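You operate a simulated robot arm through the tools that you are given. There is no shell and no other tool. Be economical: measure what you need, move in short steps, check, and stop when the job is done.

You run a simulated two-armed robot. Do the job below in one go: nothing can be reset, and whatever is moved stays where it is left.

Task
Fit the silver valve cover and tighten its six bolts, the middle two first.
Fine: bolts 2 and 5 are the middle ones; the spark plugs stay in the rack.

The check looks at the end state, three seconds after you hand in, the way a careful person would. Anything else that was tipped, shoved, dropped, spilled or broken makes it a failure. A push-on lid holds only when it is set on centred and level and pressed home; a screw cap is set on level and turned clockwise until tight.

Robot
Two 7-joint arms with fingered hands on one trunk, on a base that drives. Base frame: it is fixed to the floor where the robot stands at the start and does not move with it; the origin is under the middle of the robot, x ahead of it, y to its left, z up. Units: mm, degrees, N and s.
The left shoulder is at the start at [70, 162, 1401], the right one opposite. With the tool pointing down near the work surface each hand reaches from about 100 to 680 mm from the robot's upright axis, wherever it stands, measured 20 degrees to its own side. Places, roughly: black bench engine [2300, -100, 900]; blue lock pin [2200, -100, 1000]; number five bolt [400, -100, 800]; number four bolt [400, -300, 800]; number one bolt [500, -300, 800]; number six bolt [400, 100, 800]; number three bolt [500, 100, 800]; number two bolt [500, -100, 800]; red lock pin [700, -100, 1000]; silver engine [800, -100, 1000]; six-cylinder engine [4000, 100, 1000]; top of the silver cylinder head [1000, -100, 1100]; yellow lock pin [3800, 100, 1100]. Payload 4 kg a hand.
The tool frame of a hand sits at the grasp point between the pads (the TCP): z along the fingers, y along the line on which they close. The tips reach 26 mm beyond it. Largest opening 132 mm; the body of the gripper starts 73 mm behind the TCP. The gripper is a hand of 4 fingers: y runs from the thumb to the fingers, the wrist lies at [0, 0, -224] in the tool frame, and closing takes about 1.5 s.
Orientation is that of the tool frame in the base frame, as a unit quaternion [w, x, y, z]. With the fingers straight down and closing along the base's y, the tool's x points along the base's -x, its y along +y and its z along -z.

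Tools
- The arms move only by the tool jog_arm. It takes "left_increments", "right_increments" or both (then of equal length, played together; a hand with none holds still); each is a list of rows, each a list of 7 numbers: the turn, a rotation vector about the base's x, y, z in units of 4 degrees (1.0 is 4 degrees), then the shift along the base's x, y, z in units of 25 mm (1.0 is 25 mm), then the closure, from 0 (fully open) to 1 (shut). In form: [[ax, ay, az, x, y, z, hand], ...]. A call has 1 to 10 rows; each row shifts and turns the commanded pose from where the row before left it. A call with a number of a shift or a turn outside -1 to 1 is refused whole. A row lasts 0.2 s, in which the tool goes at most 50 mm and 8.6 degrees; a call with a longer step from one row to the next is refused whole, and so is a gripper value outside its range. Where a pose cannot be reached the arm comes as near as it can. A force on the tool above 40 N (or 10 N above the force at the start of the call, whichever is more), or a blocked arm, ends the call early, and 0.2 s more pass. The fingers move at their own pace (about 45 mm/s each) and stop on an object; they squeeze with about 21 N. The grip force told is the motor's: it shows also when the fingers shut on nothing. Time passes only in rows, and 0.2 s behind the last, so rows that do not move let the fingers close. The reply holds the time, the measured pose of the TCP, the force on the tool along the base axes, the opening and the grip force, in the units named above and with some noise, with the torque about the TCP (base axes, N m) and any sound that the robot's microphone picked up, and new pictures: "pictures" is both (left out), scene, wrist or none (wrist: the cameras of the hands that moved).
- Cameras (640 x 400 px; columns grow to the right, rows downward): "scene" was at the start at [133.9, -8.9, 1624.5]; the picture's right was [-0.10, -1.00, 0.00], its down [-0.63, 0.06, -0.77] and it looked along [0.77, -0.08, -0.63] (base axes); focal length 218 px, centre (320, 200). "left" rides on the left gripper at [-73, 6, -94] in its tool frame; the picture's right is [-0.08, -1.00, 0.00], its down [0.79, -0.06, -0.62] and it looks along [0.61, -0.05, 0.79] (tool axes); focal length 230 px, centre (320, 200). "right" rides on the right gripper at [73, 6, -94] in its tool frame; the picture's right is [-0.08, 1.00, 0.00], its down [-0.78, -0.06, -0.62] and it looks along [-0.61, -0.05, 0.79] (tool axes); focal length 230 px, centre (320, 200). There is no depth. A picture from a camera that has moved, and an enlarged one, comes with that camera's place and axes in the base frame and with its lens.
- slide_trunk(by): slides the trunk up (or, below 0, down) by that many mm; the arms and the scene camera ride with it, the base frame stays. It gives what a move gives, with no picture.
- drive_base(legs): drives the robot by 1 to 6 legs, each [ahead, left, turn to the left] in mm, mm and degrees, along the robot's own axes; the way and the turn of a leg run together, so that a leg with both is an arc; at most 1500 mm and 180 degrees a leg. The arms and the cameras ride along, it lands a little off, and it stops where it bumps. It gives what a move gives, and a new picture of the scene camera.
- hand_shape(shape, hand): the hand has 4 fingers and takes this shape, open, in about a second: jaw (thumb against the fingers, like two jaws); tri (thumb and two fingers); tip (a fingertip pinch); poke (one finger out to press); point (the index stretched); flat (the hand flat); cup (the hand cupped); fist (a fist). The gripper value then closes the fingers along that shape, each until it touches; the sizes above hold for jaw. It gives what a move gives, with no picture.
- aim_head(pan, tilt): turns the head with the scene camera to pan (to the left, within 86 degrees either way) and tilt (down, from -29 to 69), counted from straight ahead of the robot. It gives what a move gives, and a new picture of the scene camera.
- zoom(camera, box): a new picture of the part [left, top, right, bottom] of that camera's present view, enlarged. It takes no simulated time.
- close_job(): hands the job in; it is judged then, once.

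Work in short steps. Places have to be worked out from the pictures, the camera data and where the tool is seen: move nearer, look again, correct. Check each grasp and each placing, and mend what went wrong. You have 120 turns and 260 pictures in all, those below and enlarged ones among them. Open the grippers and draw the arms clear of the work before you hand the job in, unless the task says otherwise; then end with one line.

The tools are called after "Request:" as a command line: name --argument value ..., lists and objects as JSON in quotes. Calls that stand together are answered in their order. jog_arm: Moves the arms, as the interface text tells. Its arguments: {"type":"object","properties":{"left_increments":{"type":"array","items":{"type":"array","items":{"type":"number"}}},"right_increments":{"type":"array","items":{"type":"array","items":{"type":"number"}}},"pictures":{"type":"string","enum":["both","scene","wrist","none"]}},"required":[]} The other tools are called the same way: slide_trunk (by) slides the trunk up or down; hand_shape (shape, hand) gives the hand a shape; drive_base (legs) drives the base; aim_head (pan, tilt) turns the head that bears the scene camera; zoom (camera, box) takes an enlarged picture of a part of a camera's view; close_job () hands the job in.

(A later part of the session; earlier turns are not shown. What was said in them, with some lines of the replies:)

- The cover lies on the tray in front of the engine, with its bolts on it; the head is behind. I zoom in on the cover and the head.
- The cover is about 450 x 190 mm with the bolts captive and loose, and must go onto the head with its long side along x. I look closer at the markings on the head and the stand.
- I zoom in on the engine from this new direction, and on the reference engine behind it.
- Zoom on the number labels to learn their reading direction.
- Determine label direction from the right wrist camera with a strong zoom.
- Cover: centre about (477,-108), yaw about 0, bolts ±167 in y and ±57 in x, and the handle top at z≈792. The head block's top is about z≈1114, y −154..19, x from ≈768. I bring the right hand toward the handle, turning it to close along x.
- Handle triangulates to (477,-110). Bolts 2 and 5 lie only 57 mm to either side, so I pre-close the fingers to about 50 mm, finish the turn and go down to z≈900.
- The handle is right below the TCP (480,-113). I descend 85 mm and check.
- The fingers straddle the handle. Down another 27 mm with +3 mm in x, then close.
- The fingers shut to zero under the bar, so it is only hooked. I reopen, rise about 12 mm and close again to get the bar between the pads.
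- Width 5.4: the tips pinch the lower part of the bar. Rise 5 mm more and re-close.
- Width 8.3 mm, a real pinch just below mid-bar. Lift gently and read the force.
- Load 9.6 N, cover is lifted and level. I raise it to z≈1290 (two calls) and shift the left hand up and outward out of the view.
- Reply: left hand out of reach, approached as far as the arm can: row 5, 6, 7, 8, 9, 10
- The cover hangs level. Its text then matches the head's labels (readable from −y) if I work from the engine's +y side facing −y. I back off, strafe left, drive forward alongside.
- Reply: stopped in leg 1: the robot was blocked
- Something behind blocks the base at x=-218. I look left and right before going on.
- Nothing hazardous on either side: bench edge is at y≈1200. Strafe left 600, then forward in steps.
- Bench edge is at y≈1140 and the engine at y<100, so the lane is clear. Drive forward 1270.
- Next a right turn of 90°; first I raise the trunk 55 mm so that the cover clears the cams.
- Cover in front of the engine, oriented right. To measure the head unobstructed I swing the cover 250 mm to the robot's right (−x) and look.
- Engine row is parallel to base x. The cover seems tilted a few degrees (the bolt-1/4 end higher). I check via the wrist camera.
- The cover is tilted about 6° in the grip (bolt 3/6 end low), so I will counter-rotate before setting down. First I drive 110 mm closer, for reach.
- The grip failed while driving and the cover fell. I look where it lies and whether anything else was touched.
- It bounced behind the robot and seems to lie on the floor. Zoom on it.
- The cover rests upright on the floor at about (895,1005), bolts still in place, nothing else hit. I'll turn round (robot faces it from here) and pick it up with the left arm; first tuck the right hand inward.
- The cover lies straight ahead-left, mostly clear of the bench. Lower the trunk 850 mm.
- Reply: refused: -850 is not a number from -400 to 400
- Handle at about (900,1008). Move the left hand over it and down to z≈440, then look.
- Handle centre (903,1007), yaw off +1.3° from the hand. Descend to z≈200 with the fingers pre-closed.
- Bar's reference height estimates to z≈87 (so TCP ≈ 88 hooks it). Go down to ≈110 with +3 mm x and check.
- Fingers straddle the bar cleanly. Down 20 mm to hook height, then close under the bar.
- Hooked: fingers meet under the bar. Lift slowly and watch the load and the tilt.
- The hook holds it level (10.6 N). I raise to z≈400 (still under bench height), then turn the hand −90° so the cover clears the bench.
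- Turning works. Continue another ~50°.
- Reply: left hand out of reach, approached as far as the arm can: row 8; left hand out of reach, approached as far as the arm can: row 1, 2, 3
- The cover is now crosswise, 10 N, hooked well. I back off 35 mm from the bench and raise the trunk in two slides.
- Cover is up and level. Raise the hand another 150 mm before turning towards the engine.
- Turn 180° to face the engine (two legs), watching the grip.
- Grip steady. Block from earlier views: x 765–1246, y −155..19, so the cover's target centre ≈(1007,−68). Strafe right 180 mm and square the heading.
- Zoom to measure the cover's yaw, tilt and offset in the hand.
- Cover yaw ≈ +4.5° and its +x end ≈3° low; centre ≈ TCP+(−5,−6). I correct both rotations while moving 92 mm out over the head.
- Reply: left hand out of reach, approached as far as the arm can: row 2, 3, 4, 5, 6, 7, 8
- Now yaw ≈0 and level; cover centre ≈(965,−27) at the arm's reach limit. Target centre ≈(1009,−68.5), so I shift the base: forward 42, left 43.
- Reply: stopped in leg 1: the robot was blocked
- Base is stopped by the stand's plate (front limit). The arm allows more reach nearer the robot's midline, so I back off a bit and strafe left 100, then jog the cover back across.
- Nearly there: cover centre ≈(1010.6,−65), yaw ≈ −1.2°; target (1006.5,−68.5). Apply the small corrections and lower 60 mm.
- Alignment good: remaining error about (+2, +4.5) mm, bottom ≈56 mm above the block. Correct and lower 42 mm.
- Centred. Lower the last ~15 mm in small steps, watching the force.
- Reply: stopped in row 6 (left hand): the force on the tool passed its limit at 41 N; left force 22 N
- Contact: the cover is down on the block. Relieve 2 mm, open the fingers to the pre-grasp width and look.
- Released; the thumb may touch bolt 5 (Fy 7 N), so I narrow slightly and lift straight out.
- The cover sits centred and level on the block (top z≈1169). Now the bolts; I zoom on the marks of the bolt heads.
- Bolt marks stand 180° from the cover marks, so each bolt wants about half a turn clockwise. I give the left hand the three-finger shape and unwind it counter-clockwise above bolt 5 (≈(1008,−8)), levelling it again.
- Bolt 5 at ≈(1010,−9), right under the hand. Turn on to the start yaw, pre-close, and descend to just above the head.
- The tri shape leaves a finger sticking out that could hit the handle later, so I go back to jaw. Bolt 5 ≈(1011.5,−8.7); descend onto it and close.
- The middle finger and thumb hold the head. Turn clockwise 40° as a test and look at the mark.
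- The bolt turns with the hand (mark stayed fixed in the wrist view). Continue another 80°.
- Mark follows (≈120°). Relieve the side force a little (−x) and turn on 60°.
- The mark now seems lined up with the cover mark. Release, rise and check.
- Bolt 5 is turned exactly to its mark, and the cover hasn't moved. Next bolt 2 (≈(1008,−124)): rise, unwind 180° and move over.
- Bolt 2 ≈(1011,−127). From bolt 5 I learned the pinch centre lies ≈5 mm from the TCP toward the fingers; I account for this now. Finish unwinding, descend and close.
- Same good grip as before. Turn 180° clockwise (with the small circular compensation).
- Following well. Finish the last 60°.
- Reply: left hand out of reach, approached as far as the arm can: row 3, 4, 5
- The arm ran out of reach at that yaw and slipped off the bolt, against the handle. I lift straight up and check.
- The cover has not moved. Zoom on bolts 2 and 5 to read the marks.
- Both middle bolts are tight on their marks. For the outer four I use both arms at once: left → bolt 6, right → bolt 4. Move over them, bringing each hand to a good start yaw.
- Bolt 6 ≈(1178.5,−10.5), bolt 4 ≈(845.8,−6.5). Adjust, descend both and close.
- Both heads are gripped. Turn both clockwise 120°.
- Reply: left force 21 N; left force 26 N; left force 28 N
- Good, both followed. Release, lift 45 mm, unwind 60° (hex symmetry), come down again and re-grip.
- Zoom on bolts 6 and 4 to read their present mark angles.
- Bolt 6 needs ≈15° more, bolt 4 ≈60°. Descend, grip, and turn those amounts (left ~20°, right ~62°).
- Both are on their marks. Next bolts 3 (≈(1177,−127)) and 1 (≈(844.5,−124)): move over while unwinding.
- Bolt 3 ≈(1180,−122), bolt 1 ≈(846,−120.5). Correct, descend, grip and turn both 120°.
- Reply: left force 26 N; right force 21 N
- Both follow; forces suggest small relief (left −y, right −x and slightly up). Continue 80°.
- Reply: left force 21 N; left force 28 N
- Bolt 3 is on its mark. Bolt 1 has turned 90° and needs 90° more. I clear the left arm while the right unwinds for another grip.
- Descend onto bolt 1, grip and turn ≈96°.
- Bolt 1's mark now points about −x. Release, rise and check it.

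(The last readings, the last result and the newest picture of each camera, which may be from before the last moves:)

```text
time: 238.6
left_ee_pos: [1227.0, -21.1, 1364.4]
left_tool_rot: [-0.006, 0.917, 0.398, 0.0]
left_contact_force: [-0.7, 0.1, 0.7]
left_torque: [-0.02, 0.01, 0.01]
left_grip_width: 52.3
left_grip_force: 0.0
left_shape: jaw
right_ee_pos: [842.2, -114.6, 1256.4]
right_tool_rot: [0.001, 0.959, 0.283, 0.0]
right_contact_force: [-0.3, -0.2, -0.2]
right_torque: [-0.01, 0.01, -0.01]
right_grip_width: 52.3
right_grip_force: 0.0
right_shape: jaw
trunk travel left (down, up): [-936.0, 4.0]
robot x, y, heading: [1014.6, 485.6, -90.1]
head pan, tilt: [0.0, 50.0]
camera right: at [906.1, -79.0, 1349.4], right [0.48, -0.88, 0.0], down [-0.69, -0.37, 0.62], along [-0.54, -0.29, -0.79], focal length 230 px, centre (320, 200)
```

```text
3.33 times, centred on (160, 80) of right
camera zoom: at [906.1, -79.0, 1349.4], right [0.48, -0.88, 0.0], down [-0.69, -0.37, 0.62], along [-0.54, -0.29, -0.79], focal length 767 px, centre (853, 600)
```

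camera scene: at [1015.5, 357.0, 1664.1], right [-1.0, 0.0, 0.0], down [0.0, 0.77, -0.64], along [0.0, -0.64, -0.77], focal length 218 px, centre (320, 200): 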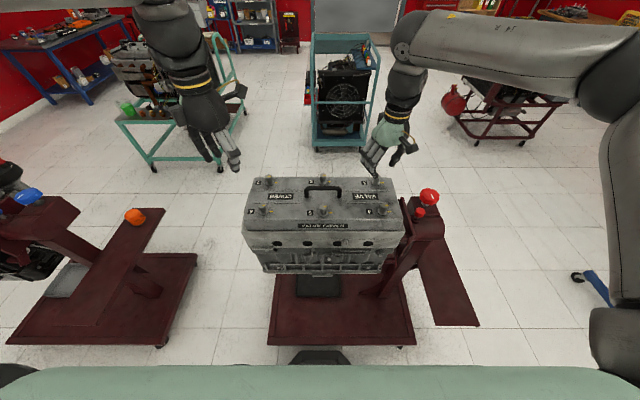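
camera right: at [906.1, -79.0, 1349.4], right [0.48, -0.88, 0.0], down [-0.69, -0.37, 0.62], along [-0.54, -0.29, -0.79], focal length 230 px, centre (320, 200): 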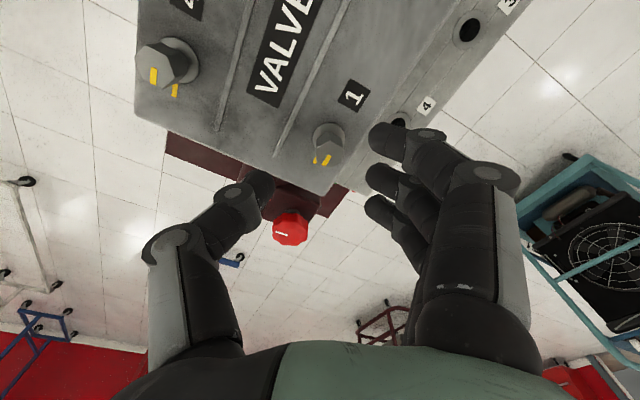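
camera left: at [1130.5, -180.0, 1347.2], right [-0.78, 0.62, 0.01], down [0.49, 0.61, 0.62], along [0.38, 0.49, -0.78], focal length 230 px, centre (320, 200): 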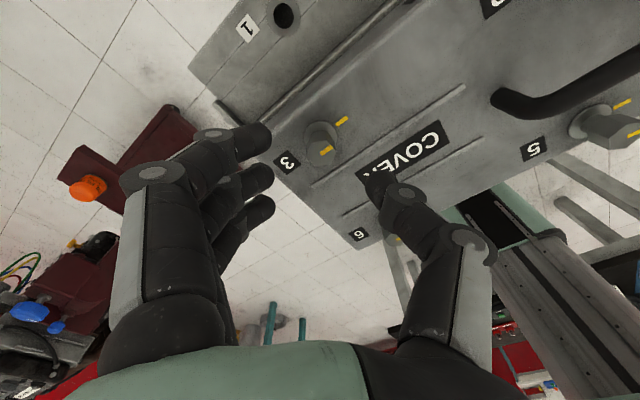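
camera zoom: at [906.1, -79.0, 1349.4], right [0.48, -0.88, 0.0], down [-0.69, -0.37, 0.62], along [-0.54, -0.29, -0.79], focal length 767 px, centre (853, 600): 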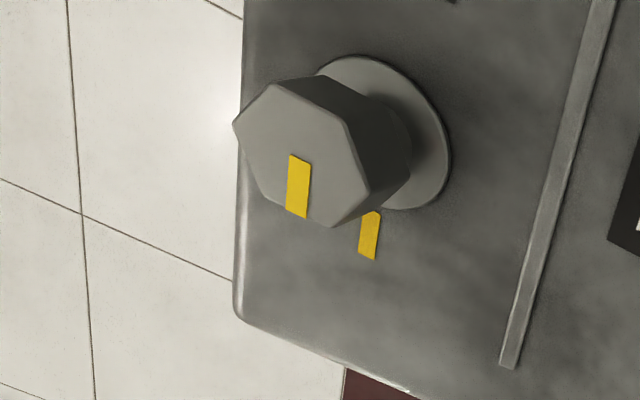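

All six marks line up. I draw both arms up and back, open, and make a final check of the scene.

Request:
jog_arm --left_increments '[[0, 0, 0, 0.1, 0.6, 0.2, 0], [0, 0, 0, 0.1, 0.6, 0.2, 0], [0, 0, 0, 0.1, 0.6, 0.2, 0], [0, 0, 0, 0.1, 0.6, 0.2, 0], [0, 0, 0, 0.1, 0.6, 0.2, 0], [0, 0, 0, 0.1, 0.6, 0.2, 0], [0, 0, 0, 0.1, 0.6, 0.2, 0], [0, 0, 0, 0.1, 0.6, 0.2, 0], [0, 0, 0, 0.1, 0.6, 0.2, 0], [0, 0, 0, 0.1, 0.6, 0.2, 0]]' --right_increments '[[0, 0, 0, 0, 0, 0.9, 0.4], [0, 0, 0, 0, 0, 0.9, 0.4], [0, 0, 0, 0, 0, 0.9, 0], [0, 0, 0, 0, 0, 0.9, 0], [0, 0, 0, -0.1, 0.8, 0.3, 0], [0, 0, 0, -0.1, 0.8, 0.3, 0], [0, 0, 0, -0.1, 0.8, 0.3, 0], [0, 0, 0, -0.1, 0.8, 0.3, 0], [0, 0, 0, -0.1, 0.8, 0.3, 0], [0, 0, 0, -0.1, 0.8, 0.3, 0]]' --pictures "none"

Request:
jog_arm --right_increments '[[0, 0, 0, -0.1, 0.8, 0, 0], [0, 0, 0, -0.1, 0.8, 0, 0], [0, 0, 0, -0.1, 0.8, 0, 0], [0, 0, 0, -0.1, 0.8, 0, 0], [0, 0, 0, -0.1, 0.8, 0, 0]]' --pictures "scene"

Request:
zoom --camera "scene" --box '[230, 160, 410, 272]'

Request:
aim_head --pan -35 --tilt 45

```text
time: 240.8
left_ee_pos: [1251.6, 130.9, 1413.2]
left_tool_rot: [-0.005, 0.916, 0.4, 0.0]
left_contact_force: [0.6, -0.8, 0.2]
left_torque: [0.0, -0.03, 0.0]
left_grip_width: 131.6
left_grip_force: 0.0
left_shape: jaw
right_ee_pos: [827.7, 8.6, 1391.8]
right_tool_rot: [0.002, 0.959, 0.283, 0.0]
right_contact_force: [0.1, -0.1, -0.4]
right_torque: [-0.02, 0.01, -0.01]
right_grip_width: 132.3
right_grip_force: 0.1
right_shape: jaw
trunk travel left (down, up): [-936.0, 4.0]
robot x, y, heading: [1014.2, 485.8, -90.1]
head pan, tilt: [0.0, 50.0]
```

```text
time: 242.0
left_ee_pos: [1250.3, 130.5, 1413.1]
left_tool_rot: [-0.003, 0.917, 0.399, -0.001]
left_contact_force: [-0.6, -0.1, 0.9]
left_torque: [-0.01, -0.03, -0.02]
left_grip_width: 132.0
left_grip_force: 0.1
left_shape: jaw
right_ee_pos: [811.9, 108.5, 1391.3]
right_tool_rot: [0.001, 0.959, 0.283, 0.0]
right_contact_force: [0.1, 0.5, 0.4]
right_torque: [-0.01, -0.02, -0.02]
right_grip_width: 131.7
right_grip_force: 0.1
right_shape: jaw
trunk travel left (down, up): [-936.0, 4.0]
robot x, y, heading: [1015.6, 483.3, -90.0]
head pan, tilt: [0.0, 50.0]
camera scene: at [1014.6, 359.0, 1664.3], right [-1.0, 0.0, 0.0], down [0.0, 0.77, -0.64], along [0.0, -0.64, -0.77], focal length 218 px, centre (320, 200)
```

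scene: 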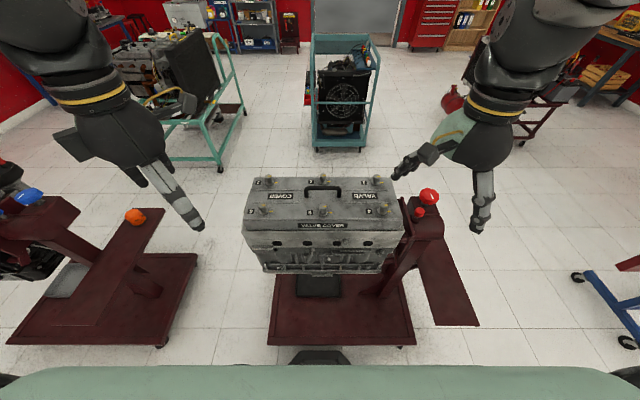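

```text
3.56 times, centred on (320, 216) of scene
camera zoom: at [1014.6, 359.0, 1664.3], right [-1.0, 0.0, 0.0], down [0.0, 0.77, -0.64], along [0.0, -0.64, -0.77], focal length 777 px, centre (320, 143)
```

zoom: 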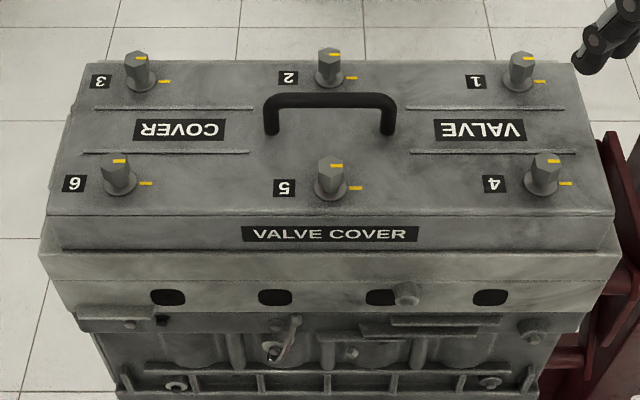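

```text
time: 243.0
left_ee_pos: [1252.0, 127.7, 1412.6]
left_tool_rot: [-0.004, 0.917, 0.399, 0.0]
left_contact_force: [-0.3, -0.3, 0.2]
left_torque: [0.01, -0.01, 0.02]
left_grip_width: 131.8
left_grip_force: 0.0
left_shape: jaw
right_ee_pos: [814.1, 105.7, 1389.7]
right_tool_rot: [-0.001, 0.959, 0.284, 0.001]
right_contact_force: [-0.4, 0.4, -0.7]
right_torque: [0.01, -0.02, -0.02]
right_grip_width: 132.0
right_grip_force: 0.1
right_shape: jaw
trunk travel left (down, up): [-936.0, 4.0]
robot x, y, heading: [1016.0, 483.4, -89.9]
head pan, tilt: [-35.0, 45.0]
camera scene: at [969.2, 366.8, 1671.0], right [-0.82, 0.57, 0.0], down [0.4, 0.58, -0.71], along [-0.4, -0.58, -0.71], focal length 218 px, centre (320, 200)
```

scene: 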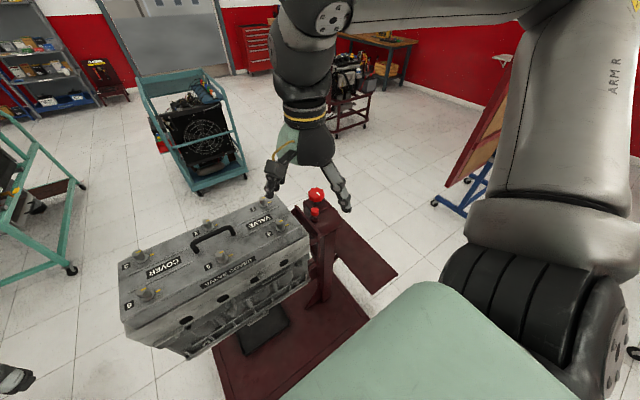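

The cover is centred and flush on the head. All six bolt marks line up, nothing else has been disturbed, and both arms are clear with grippers open, so I hand in.

Request:
close_job

```text
The job is handed in.
```

The silver valve cover is on the head, centred and flush, and all six bolts are turned to their marks, with middle bolts 5 and 2 done first. I dropped the cover once on the way: it landed upright on the floor with its bolts in place, I saw nothing else hit, and I picked it up and fitted it. The spark plugs are still in the rack.
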